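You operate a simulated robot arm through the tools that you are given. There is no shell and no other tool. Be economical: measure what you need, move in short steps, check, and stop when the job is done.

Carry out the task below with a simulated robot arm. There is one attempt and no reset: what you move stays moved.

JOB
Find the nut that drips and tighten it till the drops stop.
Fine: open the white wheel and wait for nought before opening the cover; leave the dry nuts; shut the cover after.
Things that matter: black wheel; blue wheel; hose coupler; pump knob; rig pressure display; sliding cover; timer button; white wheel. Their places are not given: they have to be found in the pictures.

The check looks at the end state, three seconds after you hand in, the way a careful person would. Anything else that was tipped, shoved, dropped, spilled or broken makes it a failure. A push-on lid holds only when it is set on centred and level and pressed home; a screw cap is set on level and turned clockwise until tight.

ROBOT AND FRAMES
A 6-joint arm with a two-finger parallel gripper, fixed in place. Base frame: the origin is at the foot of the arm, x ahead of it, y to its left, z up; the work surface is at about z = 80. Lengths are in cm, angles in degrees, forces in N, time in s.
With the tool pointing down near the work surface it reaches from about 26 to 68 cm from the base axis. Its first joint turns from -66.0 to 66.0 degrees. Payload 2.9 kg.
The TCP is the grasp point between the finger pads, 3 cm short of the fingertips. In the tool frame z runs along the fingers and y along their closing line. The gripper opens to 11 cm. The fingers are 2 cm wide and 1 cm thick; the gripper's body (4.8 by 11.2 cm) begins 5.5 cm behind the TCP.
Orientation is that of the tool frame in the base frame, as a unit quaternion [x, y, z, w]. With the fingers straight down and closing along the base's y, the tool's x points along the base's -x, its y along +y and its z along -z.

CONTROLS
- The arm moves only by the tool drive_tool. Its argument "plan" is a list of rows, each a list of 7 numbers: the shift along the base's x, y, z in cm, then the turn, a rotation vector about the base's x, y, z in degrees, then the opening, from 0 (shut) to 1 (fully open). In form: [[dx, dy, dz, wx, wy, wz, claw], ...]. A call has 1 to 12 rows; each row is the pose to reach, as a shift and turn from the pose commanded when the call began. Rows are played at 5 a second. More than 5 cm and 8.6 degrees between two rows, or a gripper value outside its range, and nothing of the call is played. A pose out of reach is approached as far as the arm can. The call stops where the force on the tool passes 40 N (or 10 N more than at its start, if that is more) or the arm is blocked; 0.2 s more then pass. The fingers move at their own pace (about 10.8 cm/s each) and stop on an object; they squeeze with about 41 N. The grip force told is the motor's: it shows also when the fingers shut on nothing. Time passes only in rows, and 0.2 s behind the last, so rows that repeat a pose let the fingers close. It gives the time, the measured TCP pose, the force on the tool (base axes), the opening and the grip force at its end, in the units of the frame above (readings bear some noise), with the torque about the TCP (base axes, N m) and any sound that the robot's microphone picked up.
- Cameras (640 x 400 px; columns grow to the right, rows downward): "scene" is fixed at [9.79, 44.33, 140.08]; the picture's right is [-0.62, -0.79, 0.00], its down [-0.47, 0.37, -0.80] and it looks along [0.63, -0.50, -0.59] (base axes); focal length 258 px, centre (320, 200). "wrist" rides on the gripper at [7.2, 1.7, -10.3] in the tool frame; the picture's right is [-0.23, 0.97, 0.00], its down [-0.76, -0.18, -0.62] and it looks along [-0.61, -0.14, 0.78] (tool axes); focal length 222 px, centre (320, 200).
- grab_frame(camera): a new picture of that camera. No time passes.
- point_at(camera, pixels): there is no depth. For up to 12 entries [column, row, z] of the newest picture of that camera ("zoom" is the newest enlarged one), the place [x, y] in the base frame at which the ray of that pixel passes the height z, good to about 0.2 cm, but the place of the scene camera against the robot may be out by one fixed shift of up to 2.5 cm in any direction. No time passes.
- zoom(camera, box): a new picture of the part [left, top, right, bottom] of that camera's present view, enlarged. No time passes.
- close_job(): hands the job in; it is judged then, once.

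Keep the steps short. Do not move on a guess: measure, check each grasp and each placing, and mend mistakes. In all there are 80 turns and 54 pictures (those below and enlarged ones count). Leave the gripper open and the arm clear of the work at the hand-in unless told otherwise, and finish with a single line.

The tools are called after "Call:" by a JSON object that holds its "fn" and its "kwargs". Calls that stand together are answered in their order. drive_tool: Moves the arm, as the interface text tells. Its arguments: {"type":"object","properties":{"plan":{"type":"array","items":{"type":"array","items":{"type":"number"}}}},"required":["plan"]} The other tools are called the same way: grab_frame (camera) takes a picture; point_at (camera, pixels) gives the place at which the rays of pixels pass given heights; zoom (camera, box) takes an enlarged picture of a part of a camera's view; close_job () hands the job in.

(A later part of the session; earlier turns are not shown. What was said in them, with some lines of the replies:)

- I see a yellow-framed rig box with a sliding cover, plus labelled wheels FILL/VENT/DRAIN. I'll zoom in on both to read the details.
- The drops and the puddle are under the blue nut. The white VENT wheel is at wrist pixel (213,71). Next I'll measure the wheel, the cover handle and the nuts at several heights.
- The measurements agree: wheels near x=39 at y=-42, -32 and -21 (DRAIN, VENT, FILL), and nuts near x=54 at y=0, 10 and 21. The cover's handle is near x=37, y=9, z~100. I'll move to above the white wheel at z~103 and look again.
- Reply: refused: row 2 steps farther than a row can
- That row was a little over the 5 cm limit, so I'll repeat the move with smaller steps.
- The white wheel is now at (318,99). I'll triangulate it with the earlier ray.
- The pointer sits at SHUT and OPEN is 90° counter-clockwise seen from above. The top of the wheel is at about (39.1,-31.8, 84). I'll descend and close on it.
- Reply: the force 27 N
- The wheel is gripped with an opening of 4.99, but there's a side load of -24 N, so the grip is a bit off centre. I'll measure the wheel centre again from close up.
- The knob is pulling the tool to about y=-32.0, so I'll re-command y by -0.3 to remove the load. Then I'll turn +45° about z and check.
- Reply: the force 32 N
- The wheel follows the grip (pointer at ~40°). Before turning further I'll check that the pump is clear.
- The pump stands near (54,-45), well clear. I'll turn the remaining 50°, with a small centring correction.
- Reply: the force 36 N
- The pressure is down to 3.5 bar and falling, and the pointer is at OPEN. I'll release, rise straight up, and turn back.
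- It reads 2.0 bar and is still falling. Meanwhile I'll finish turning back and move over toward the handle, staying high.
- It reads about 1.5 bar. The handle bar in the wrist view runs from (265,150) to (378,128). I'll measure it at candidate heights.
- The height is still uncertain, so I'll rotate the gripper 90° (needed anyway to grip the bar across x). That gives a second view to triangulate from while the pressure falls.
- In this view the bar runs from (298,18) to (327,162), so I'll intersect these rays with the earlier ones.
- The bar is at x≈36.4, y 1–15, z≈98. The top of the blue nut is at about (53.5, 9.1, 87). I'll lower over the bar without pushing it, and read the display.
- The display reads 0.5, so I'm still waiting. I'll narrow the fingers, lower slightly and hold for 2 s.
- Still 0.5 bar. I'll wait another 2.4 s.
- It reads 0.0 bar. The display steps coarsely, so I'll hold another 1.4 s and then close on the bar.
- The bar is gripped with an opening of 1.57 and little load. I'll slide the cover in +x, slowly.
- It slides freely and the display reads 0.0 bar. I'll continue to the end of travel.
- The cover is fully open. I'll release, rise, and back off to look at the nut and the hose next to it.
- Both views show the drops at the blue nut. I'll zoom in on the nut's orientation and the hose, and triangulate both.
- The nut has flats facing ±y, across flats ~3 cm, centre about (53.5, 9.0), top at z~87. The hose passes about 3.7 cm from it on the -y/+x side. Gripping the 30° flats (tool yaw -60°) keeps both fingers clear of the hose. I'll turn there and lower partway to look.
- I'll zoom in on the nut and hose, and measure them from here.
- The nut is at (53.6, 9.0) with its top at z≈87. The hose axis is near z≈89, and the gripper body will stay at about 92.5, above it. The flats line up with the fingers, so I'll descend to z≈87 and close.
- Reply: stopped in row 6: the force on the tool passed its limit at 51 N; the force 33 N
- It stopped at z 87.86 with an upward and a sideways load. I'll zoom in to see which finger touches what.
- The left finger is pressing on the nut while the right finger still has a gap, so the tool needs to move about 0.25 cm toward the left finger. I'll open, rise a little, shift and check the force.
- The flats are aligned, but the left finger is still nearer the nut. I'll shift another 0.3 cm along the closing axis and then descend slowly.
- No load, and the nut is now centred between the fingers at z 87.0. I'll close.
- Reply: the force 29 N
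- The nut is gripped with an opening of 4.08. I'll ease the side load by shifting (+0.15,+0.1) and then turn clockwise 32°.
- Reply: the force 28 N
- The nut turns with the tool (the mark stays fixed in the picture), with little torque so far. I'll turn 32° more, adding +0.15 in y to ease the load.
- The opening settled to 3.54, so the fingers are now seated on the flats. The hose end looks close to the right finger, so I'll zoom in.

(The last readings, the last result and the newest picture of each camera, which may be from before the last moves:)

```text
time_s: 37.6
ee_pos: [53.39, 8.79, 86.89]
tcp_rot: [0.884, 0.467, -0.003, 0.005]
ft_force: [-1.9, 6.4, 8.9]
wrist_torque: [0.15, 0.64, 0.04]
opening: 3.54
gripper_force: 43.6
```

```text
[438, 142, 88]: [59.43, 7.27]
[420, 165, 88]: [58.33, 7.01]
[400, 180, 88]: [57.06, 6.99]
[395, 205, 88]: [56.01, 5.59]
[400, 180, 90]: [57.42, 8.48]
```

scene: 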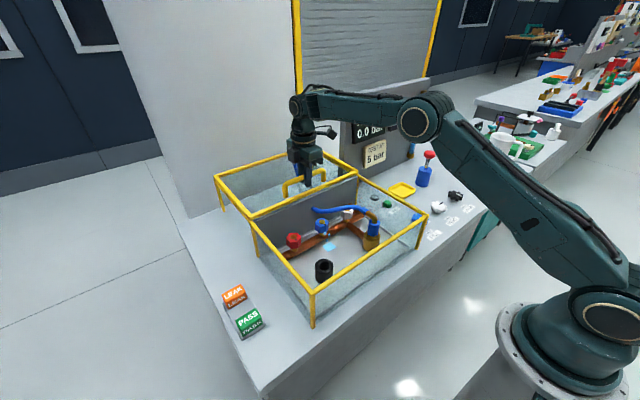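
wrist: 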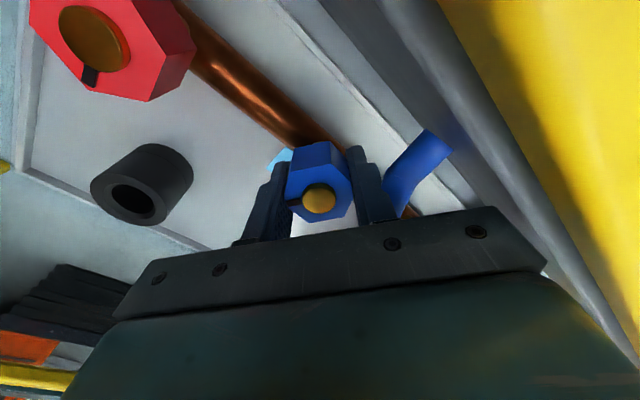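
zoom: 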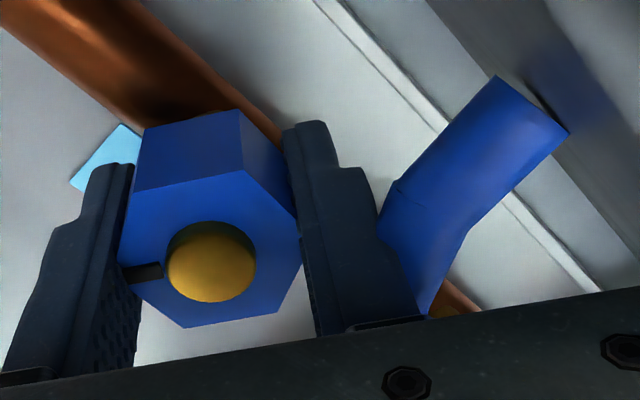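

There's about 1 cm between the finger and the hose edge (57.1, 7.0). I'll turn 24° more clockwise and watch the torque.

Call:
{"fn": "drive_tool", "kwargs": {"plan": [[0.1, 0.05, 0, 0, 0, -8, 0.2], [0.1, 0.05, 0, 0, 0, -16, 0.2], [0.1, 0.05, 0, 0, 0, -24, 0.2]]}}

Call:
{"fn": "zoom", "kwargs": {"camera": "wrist", "box": [200, 70, 480, 250]}}

```text
time_s: 38.4
ee_pos: [53.22, 8.9, 86.97]
tcp_rot: [0.948, 0.318, -0.003, 0.007]
ft_force: [-27.3, -8.7, 6.3]
wrist_torque: [0.75, -5.53, 0.96]
opening: 3.57
gripper_force: 13.6
stopped in row 3: the force on the tool passed its limit at 48 N (the readings are from after the stop); the commanded pose is now the measured one
```

```text
2.22 times, centred on (340, 160) of wrist
```

zoom: 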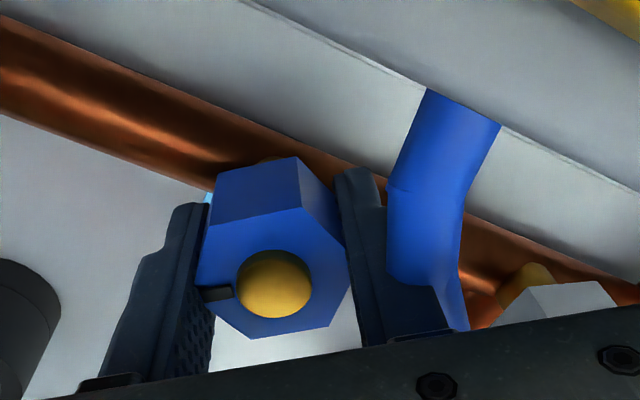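

The stop came from contact high on the tool: a push in -x with a large torque about y. That suggests the camera side is touching the edge of the open cover, not the nut. I'll open just enough to clear the corners, turn back 16°, then lift and look.

Call:
{"fn": "drive_tool", "kwargs": {"plan": [[0, 0, 0, 0, 0, 0, 0.4], [0, 0, 0, 0, 0, 0, 0.4], [0, 0, 0, 0, 0, 8, 0.4], [0, 0, 0, 0, 0, 16, 0.4]]}}

Call:
{"fn": "zoom", "kwargs": {"camera": "scene", "box": [200, 100, 440, 300]}}

```text
time_s: 39.4
ee_pos: [53.36, 8.8, 86.71]
tcp_rot: [0.895, 0.446, -0.002, 0.008]
ft_force: [-0.4, 0.1, 0.4]
wrist_torque: [-0.01, -0.03, 0.0]
opening: 4.4
gripper_force: 0.1
```

```text
2.00 times, centred on (320, 200) of scene
```

zoom: 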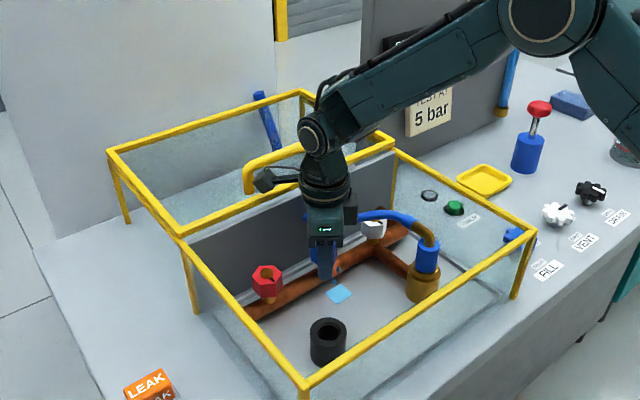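

Free again, with no load. The drop is still there, so more tightening is needed. The flats now line up at yaw -143+60k. I'll lift and turn to yaw -23, where the camera side stays clear of the cover and the fingers clear of the hose.

Call:
{"fn": "drive_tool", "kwargs": {"plan": [[0.1, 0.1, 2, 0, 0, 0, 0.42], [0.1, 0.1, 5, 0, 0, 0, 0.42], [0.1, 0.1, 7, 0, 0, 8, 0.45], [0.1, 0.1, 7, 0, 0, 16, 0.45], [0.1, 0.1, 7, 0, 0, 24, 0.45], [0.1, 0.1, 7, 0, 0, 32, 0.45], [0.1, 0.1, 7, 0, 0, 40, 0.45], [0.1, 0.1, 7, 0, 0, 48, 0.45], [0.1, 0.1, 7, 0, 0, 56, 0.45], [0.1, 0.1, 7, 0, 0, 64, 0.45], [0.1, 0.1, 7, 0, 0, 72, 0.45], [0.1, 0.1, 7, 0, 0, 80, 0.45]]}}

Call:
{"fn": "drive_tool", "kwargs": {"plan": [[0, 0, 0, 0, 0, 8, 0.45], [0, 0, 0, 0, 0, 16, 0.45], [0, 0, 0, 0, 0, 24, 0.45], [0, 0, 0, 0, 0, 24, 0.45]]}}

Call:
{"fn": "zoom", "kwargs": {"camera": "wrist", "box": [200, 50, 440, 250]}}

```text
time_s: 42.0
ee_pos: [53.49, 8.92, 93.81]
tcp_rot: [0.398, 0.917, 0.003, 0.007]
ft_force: [-0.2, 0.2, 0.2]
wrist_torque: [-0.01, 0.04, -0.01]
opening: 4.96
gripper_force: 0.1
```

```text
time_s: 43.0
ee_pos: [53.44, 8.89, 93.85]
tcp_rot: [0.199, 0.98, 0.005, 0.006]
ft_force: [0.7, 1.1, -0.5]
wrist_torque: [0.04, 0.03, 0.01]
opening: 4.96
gripper_force: 0.1
```

```text
2.00 times, centred on (320, 150) of wrist
```

zoom: 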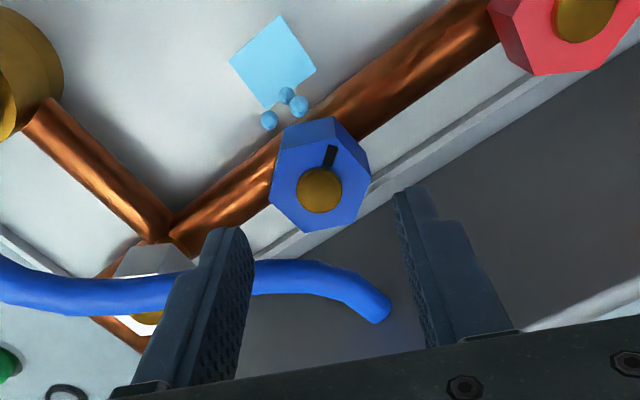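

I'll zoom in more tightly to check how the flats sit against the fingers.

Call:
{"fn": "zoom", "kwargs": {"camera": "wrist", "box": [290, 90, 420, 180]}}

```text
4.44 times, centred on (355, 135) of wrist
```

zoom: 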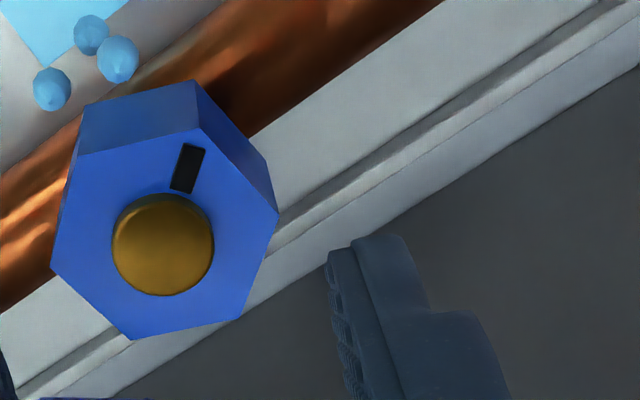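

The vertices of the top face are visible, so I'll convert them to base coordinates to get the nut's exact angle and centre.

Call:
{"fn": "point_at", "kwargs": {"camera": "zoom", "pixels": [[78, 155, 87], [202, 130, 87], [278, 215, 87], [238, 322, 87], [130, 338, 87], [50, 265, 87]]}}

```text
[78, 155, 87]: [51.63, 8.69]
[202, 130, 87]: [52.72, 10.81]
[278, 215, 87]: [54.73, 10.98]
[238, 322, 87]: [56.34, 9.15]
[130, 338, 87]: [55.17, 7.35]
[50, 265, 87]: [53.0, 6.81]
```

The vertices sit at about 6°+60k. The physical grip evidence (an opening of 3.54 is fully seated) puts the seating flats on the current closing axis. The seated grip centre was about (53.45, 8.9), which is where I am, so I'll descend and close gently.

Call:
{"fn": "drive_tool", "kwargs": {"plan": [[0, 0, -3, 0, 0, 0, 0.45], [0, 0, -5, 0, 0, 0, 0.45], [0, 0, -6, 0, 0, 0, 0.45], [0, 0, -6.85, 0, 0, 0, 0.45], [0, 0, -6.85, 0, 0, 0, 0.4], [0, 0, -6.85, 0, 0, 0, 0.35], [0, 0, -6.85, 0, 0, 0, 0.2], [0, 0, -6.85, 0, 0, 0, 0.2]]}}

```text
time_s: 44.8
ee_pos: [53.52, 9.04, 86.89]
tcp_rot: [0.201, 0.98, 0.004, 0.006]
ft_force: [0.7, -0.2, -1.7]
wrist_torque: [-1.04, 0.05, 0.02]
opening: 3.54
gripper_force: 45.5
```

It seated cleanly: opening 3.54, almost no load. I'll turn clockwise 56° and watch the torque.

Call:
{"fn": "drive_tool", "kwargs": {"plan": [[0, 0, 0, 0, 0, -8, 0.2], [0, 0, 0, 0, 0, -16, 0.2], [0, 0, 0, 0, 0, -24, 0.2], [0, 0, 0, 0, 0, -32, 0.2], [0, 0, 0, 0, 0, -40, 0.2], [0, 0, 0, 0, 0, -48, 0.2], [0, 0, 0, 0, 0, -56, 0.2]]}}

Call:
{"fn": "zoom", "kwargs": {"camera": "wrist", "box": [220, 60, 440, 240]}}

```text
time_s: 46.4
ee_pos: [53.42, 9.06, 86.98]
tcp_rot: [0.637, 0.771, 0.001, 0.007]
ft_force: [2.9, 3.0, -3.6]
wrist_torque: [-0.19, 0.63, 1.4]
opening: 3.79
gripper_force: 45.0
```

```text
2.22 times, centred on (330, 150) of wrist
```

zoom: 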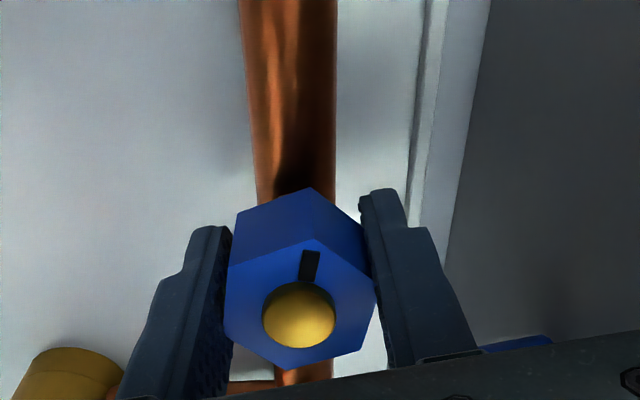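

Torque has risen to 1.4 N·m, the grip is starting to ride up (opening 3.79), and the drops and puddle are gone, so the nut is tight. I'll release, lift straight up, and set yaw -90 for the cover handle.

Call:
{"fn": "drive_tool", "kwargs": {"plan": [[0, 0, 0, 0, 0, 0, 0.45], [0, 0, 0, 0, 0, 0, 0.45], [0, 0, 3, 0, 0, 0, 0.45], [0, 0, 7, 0, 0, 0, 0.45], [0, 0, 11, 0, 0, 0, 0.4], [0, 0, 15, 0, 0, 0, 0.35], [0, 0, 19, 0, 0, -6, 0.35], [0, 0, 22, 0, 0, -11, 0.35]]}}

Call:
{"fn": "zoom", "kwargs": {"camera": "scene", "box": [200, 100, 440, 300]}}

Call:
{"fn": "grab_frame", "kwargs": {"camera": "wrist"}}

```text
time_s: 48.2
ee_pos: [53.41, 8.99, 109.01]
tcp_rot: [0.708, 0.706, -0.001, 0.009]
ft_force: [0.0, 0.6, 0.0]
wrist_torque: [0.0, 0.01, -0.01]
opening: 3.84
gripper_force: 0.1
```

```text
2.00 times, centred on (320, 200) of scene
```

zoom: 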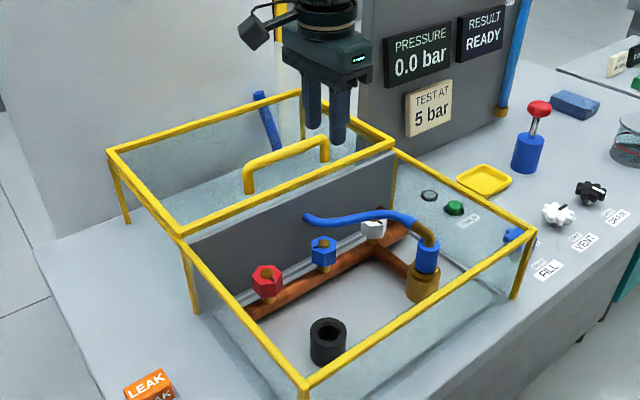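

```text
8 pictures are left
```

wrist: 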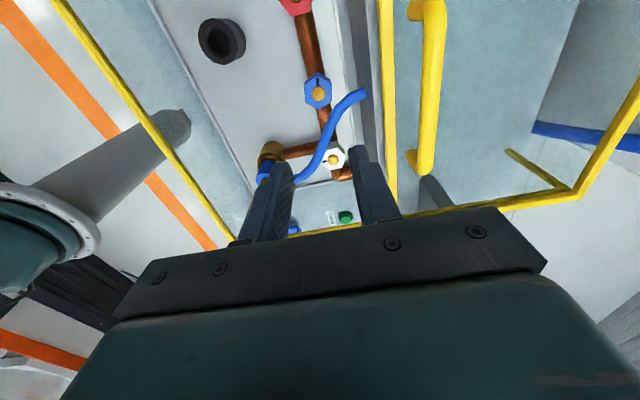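

The drops and puddle are gone and everything is in place. Now I'll measure the handle bar's position (pixels (432,60)–(428,140)) at z=98.

Call:
{"fn": "point_at", "kwargs": {"camera": "wrist", "pixels": [[432, 40, 98], [431, 90, 98], [428, 140, 98], [426, 165, 98]]}}

```text
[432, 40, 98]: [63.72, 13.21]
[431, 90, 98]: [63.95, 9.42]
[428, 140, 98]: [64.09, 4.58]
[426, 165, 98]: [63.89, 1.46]
```

The bar is at x≈63.8, probably pushed about 0.8 cm by the earlier contact. I'll move over it with the fingers 5 cm apart and lower.

Call:
{"fn": "drive_tool", "kwargs": {"plan": [[4, -0.5, 0, 0, 0, 0, 0.45], [8, -1, 0, 0, 0, 0, 0.45], [10.3, -1, 0, 0, 0, 0, 0.45], [10.3, -1, -4, 0, 0, 0, 0.45], [10.3, -1, -7, 0, 0, 0, 0.45], [10.3, -1, -9, 0, 0, 0, 0.45], [10.3, -1, -10, 0, 0, 0, 0.45]]}}

Call:
{"fn": "grab_frame", "kwargs": {"camera": "wrist"}}

```text
time_s: 49.8
ee_pos: [63.79, 8.03, 98.95]
tcp_rot: [0.708, 0.706, 0.001, 0.008]
ft_force: [-0.2, 0.8, 0.0]
wrist_torque: [0.01, 0.0, 0.03]
opening: 4.95
gripper_force: 0.0
out of reach, approached as far as the arm can: row 2
```

```text
7 pictures are left
```

wrist: 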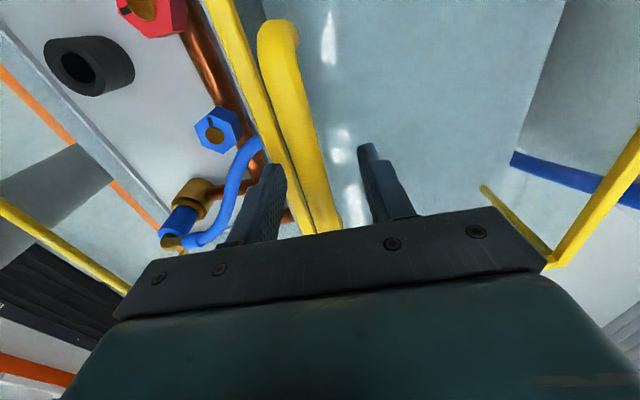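

The bar lies between the fingers. I'll close on it.

Call:
{"fn": "drive_tool", "kwargs": {"plan": [[0, 0, 0, 0, 0, 0, 0.3], [0, 0, 0, 0, 0, 0, 0.05], [0, 0, 0, 0, 0, 0, 0.05], [0, 0, 0, 0, 0, 0, 0.05]]}}

```text
time_s: 50.8
ee_pos: [63.65, 7.97, 98.99]
tcp_rot: [0.708, 0.707, 0.0, 0.007]
ft_force: [-26.9, 1.0, -1.0]
wrist_torque: [-0.4, 0.14, -0.05]
opening: 1.87
gripper_force: 13.2
```

The grip is nearly closed, with a -27 N pull in x. I'll shift with it and then slide back toward the closed position.

Call:
{"fn": "drive_tool", "kwargs": {"plan": [[-0.3, 0, 0, 0, 0, 0, 0.05], [-0.6, 0, 0, 0, 0, 0, 0.05], [-0.6, 0, 0, 0, 0, 0, 0.05], [-2, 0, 0, 0, 0, 0, 0.05], [-4, 0, 0, 0, 0, 0, 0.05], [-6, 0, 0, 0, 0, 0, 0.05], [-8, 0, 0, 0, 0, 0, 0.05], [-10, 0, 0, 0, 0, 0, 0.05], [-12, 0, 0, 0, 0, 0, 0.05], [-14, 0, 0, 0, 0, 0, 0.05]]}}

```text
time_s: 53.0
ee_pos: [61.71, 7.88, 98.88]
tcp_rot: [0.709, 0.706, -0.001, 0.008]
ft_force: [-0.4, -2.1, -2.0]
wrist_torque: [0.87, -0.01, 0.1]
opening: 1.58
gripper_force: 44.7
out of reach, approached as far as the arm can: row 5, 6, 7, 8, 9, 10
```

The cover moved about 2 cm and then the arm reported the poses out of reach, which looks like a joint solution getting stuck. I'll retry in small steps.

Call:
{"fn": "drive_tool", "kwargs": {"plan": [[0, 0, 0, 0, 0, 0, 0.05], [0, 0, 0, 0, 0, 0, 0.05]]}}

```text
time_s: 53.6
ee_pos: [61.78, 7.95, 98.97]
tcp_rot: [0.708, 0.706, 0.0, 0.008]
ft_force: [0.6, -0.8, -1.3]
wrist_torque: [0.27, -0.01, 0.06]
opening: 1.55
gripper_force: 44.8
```

It's holding steady. I'll take 1 cm steps.

Call:
{"fn": "drive_tool", "kwargs": {"plan": [[-0.5, 0, 0, 0, 0, 0, 0.05], [-1, 0, 0, 0, 0, 0, 0.05], [-1.5, 0, 0, 0, 0, 0, 0.05], [-2, 0, 0, 0, 0, 0, 0.05]]}}

```text
time_s: 54.6
ee_pos: [61.79, 7.93, 98.89]
tcp_rot: [0.708, 0.706, 0.0, 0.008]
ft_force: [-0.2, -1.8, -0.6]
wrist_torque: [-0.4, 0.0, 0.12]
opening: 1.56
gripper_force: 45.0
out of reach, approached as far as the arm can: row 1, 2, 3, 4
```

This looks like a joint limit near x≈61.7 at yaw -90. The earlier slide at yaw +90 worked along the whole way, so I'll release, rise, turn round to yaw +90 and regrip.

Call:
{"fn": "drive_tool", "kwargs": {"plan": [[0, 0, 0, 0, 0, 0, 0.35], [0, 0, 0, 0, 0, 0, 0.35], [0, 0, 3, 0, 0, 0, 0.35], [0, 0, 7, 0, 0, 0, 0.35], [0, 0, 9, 0, 0, 8, 0.35], [0, 0, 9, 0, 0, 16, 0.35], [0, 0, 9, 0, 0, 24, 0.35], [0, 0, 9, 0, 0, 32, 0.35], [0, 0, 9, 0, 0, 40, 0.35], [0, 0, 9, 0, 0, 48, 0.35], [0, 0, 9, 0, 0, 56, 0.35], [0, 0, 9, 0, 0, 64, 0.35]]}}

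```text
time_s: 57.2
ee_pos: [61.7, 7.88, 107.85]
tcp_rot: [0.224, 0.975, 0.004, 0.007]
ft_force: [0.0, 0.2, 0.8]
wrist_torque: [0.03, -0.02, 0.01]
opening: 3.83
gripper_force: 0.1
```

Released, and at yaw -26. I'll continue turning to +90 (116° more) in two calls.

Call:
{"fn": "drive_tool", "kwargs": {"plan": [[0, 0, 0, 0, 0, 8, 0.35], [0, 0, 0, 0, 0, 16, 0.35], [0, 0, 0, 0, 0, 24, 0.35], [0, 0, 0, 0, 0, 32, 0.35], [0, 0, 0, 0, 0, 40, 0.35], [0, 0, 0, 0, 0, 48, 0.35], [0, 0, 0, 0, 0, 56, 0.35], [0, 0, 0, 0, 0, 64, 0.35], [0, 0, 0, 0, 0, 72, 0.35], [0, 0, 0, 0, 0, 80, 0.35], [0, 0, 0, 0, 0, 88, 0.35], [0, 0, 0, 0, 0, 96, 0.35]]}}

Call:
{"fn": "drive_tool", "kwargs": {"plan": [[0, 0, 0, 0, 0, 8, 0.35], [0, 0, 0, 0, 0, 16, 0.35], [0, 0, 0, 0, 0, 20, 0.4], [0, 0, 0, 0, 0, 20, 0.4]]}}

Call:
{"fn": "grab_frame", "kwargs": {"camera": "wrist"}}

```text
time_s: 59.8
ee_pos: [61.34, 7.65, 107.75]
tcp_rot: [-0.574, 0.819, 0.006, 0.001]
ft_force: [0.3, -0.4, 0.5]
wrist_torque: [-0.01, 0.0, -0.03]
opening: 3.86
gripper_force: 0.1
out of reach, approached as far as the arm can: row 9, 10, 11, 12
```

```text
time_s: 60.8
ee_pos: [61.18, 7.5, 107.83]
tcp_rot: [0.707, -0.707, -0.006, 0.0]
ft_force: [-0.7, -0.1, -1.0]
wrist_torque: [0.03, -0.02, -0.01]
opening: 4.39
gripper_force: 0.2
```

```text
6 pictures are left
```

wrist: 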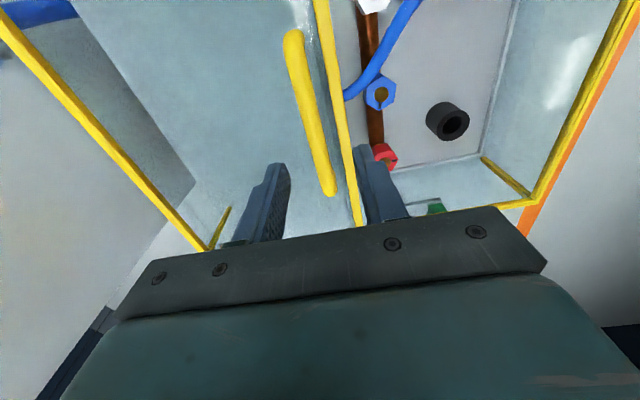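

Now at yaw +90. I'll check the bar's position from this view.

Call:
{"fn": "point_at", "kwargs": {"camera": "wrist", "pixels": [[294, 50, 98], [311, 110, 98], [325, 170, 98]]}}

Call:
{"fn": "drive_tool", "kwargs": {"plan": [[0.5, 0.3, -3, 0, 0, 0, 0.45], [0.5, 0.3, -6, 0, 0, 0, 0.45], [0.5, 0.3, -8, 0, 0, 0, 0.45], [0.5, 0.3, -8.85, 0, 0, 0, 0.45]]}}

Call:
{"fn": "grab_frame", "kwargs": {"camera": "wrist"}}

```text
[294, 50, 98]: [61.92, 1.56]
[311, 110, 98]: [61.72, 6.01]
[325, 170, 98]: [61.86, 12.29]
```

```text
time_s: 61.8
ee_pos: [61.93, 7.87, 98.88]
tcp_rot: [-0.707, 0.707, 0.007, -0.001]
ft_force: [-0.3, 0.2, -0.5]
wrist_torque: [-0.04, -0.01, -0.05]
opening: 4.94
gripper_force: 0.0
```

```text
5 pictures are left
```

wrist: 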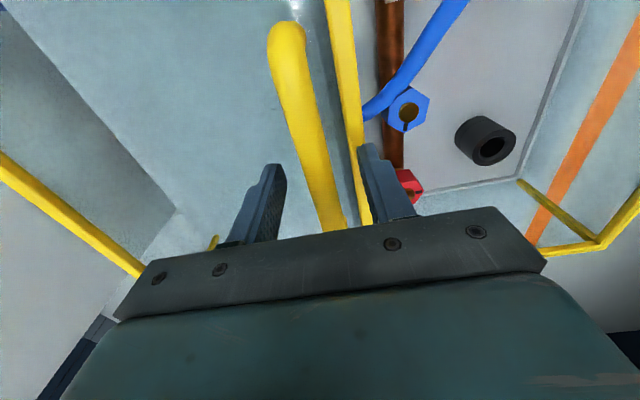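

The bar is centred between the fingers. I'll close, then pull the cover back in 2 cm steps.

Call:
{"fn": "drive_tool", "kwargs": {"plan": [[0, 0, 0, 0, 0, 0, 0.05], [0, 0, 0, 0, 0, 0, 0.05], [0, 0, 0, 0, 0, 0, 0.05], [-1, 0, 0, 0, 0, 0, 0.05], [-3, 0, 0, 0, 0, 0, 0.05], [-5, 0, 0, 0, 0, 0, 0.05], [-7, 0, 0, 0, 0, 0, 0.05], [-9, 0, 0, 0, 0, 0, 0.05], [-11, 0, 0, 0, 0, 0, 0.05], [-13, 0, 0, 0, 0, 0, 0.05]]}}

```text
time_s: 64.0
ee_pos: [48.82, 7.78, 99.0]
tcp_rot: [0.707, -0.707, -0.01, 0.001]
ft_force: [2.3, 7.1, -11.4]
wrist_torque: [0.37, 0.15, 0.04]
opening: 1.57
gripper_force: 45.0
```

The cover is sliding. I'll continue to the closed stop at x≈36.4, more slowly at the end.

Call:
{"fn": "drive_tool", "kwargs": {"plan": [[-2, 0, 0, 0, 0, 0, 0.05], [-4, 0, 0, 0, 0, 0, 0.05], [-6, 0, 0, 0, 0, 0, 0.05], [-8, 0, 0, 0, 0, 0, 0.05], [-10, 0, 0, 0, 0, 0, 0.05], [-11.2, 0, 0, 0, 0, 0, 0.05], [-11.9, 0, 0, 0, 0, 0, 0.05], [-12.4, 0, 0, 0, 0, 0, 0.05], [-12.6, 0, 0, 0, 0, 0, 0.05]]}}

Call:
{"fn": "grab_frame", "kwargs": {"camera": "scene"}}

```text
time_s: 66.0
ee_pos: [36.51, 7.85, 98.85]
tcp_rot: [-0.706, 0.708, 0.006, 0.003]
ft_force: [21.0, 9.9, -30.9]
wrist_torque: [-0.54, -0.11, 0.26]
opening: 1.59
gripper_force: 44.6
```

```text
4 pictures are left
```

scene: 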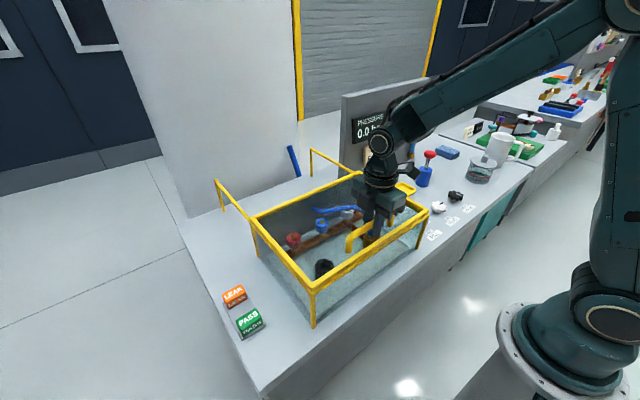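

The cover is shut: the handle is back at x≈36.5 against the stop (+21 N). I'll release, rise and move clear.

Call:
{"fn": "drive_tool", "kwargs": {"plan": [[0, 0, 0, 0, 0, 0, 0.3], [0, 0, 0, 0, 0, 0, 0.3], [0, 0, 0, 0, 0, 0, 0.3], [0, 0, 3, 0, 0, 0, 0.3], [0, 0, 7, 0, 0, 0, 0.3], [0, 0, 11, 0, 0, 0, 0.6], [0, 0, 15, 0, 0, 0, 0.9], [0, -3, 18, 0, 0, 0, 1], [0, -7, 20, 0, 0, 0, 1], [0, -11, 20, 0, 0, 0, 1], [0, -15, 20, 0, 0, 0, 1]]}}

Call:
{"fn": "zoom", "kwargs": {"camera": "scene", "box": [200, 100, 480, 340]}}

```text
time_s: 68.4
ee_pos: [36.3, -7.02, 119.07]
tcp_rot: [-0.706, 0.708, 0.009, 0.0]
ft_force: [-0.7, -0.1, 0.7]
wrist_torque: [-0.01, -0.01, 0.02]
opening: 11.0
gripper_force: 0.1
```

```text
1.67 times, centred on (340, 220) of scene
```

zoom: 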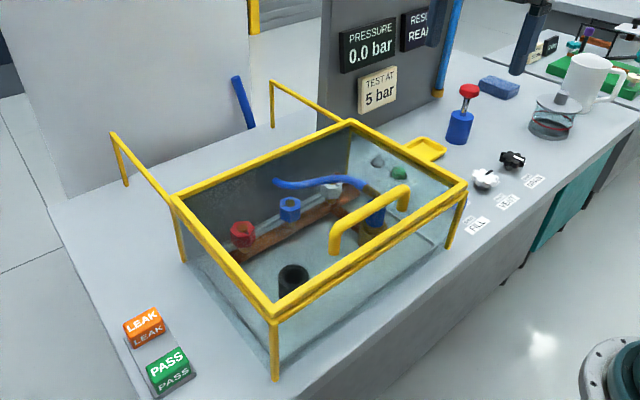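

The cover is shut, there are no drops or puddle, the other nuts and the hose are unchanged, and the gripper is open and clear. I'm handing in.

Call:
{"fn": "close_job", "kwargs": {}}

```text
The job is handed in.
```

The blue nut was the one dripping: I vented the rig to 0.0 bar, tightened the nut until the drops stopped, left the dry nuts alone and shut the cover. I didn't re-pressurise to test it, and the white wheel is still open.
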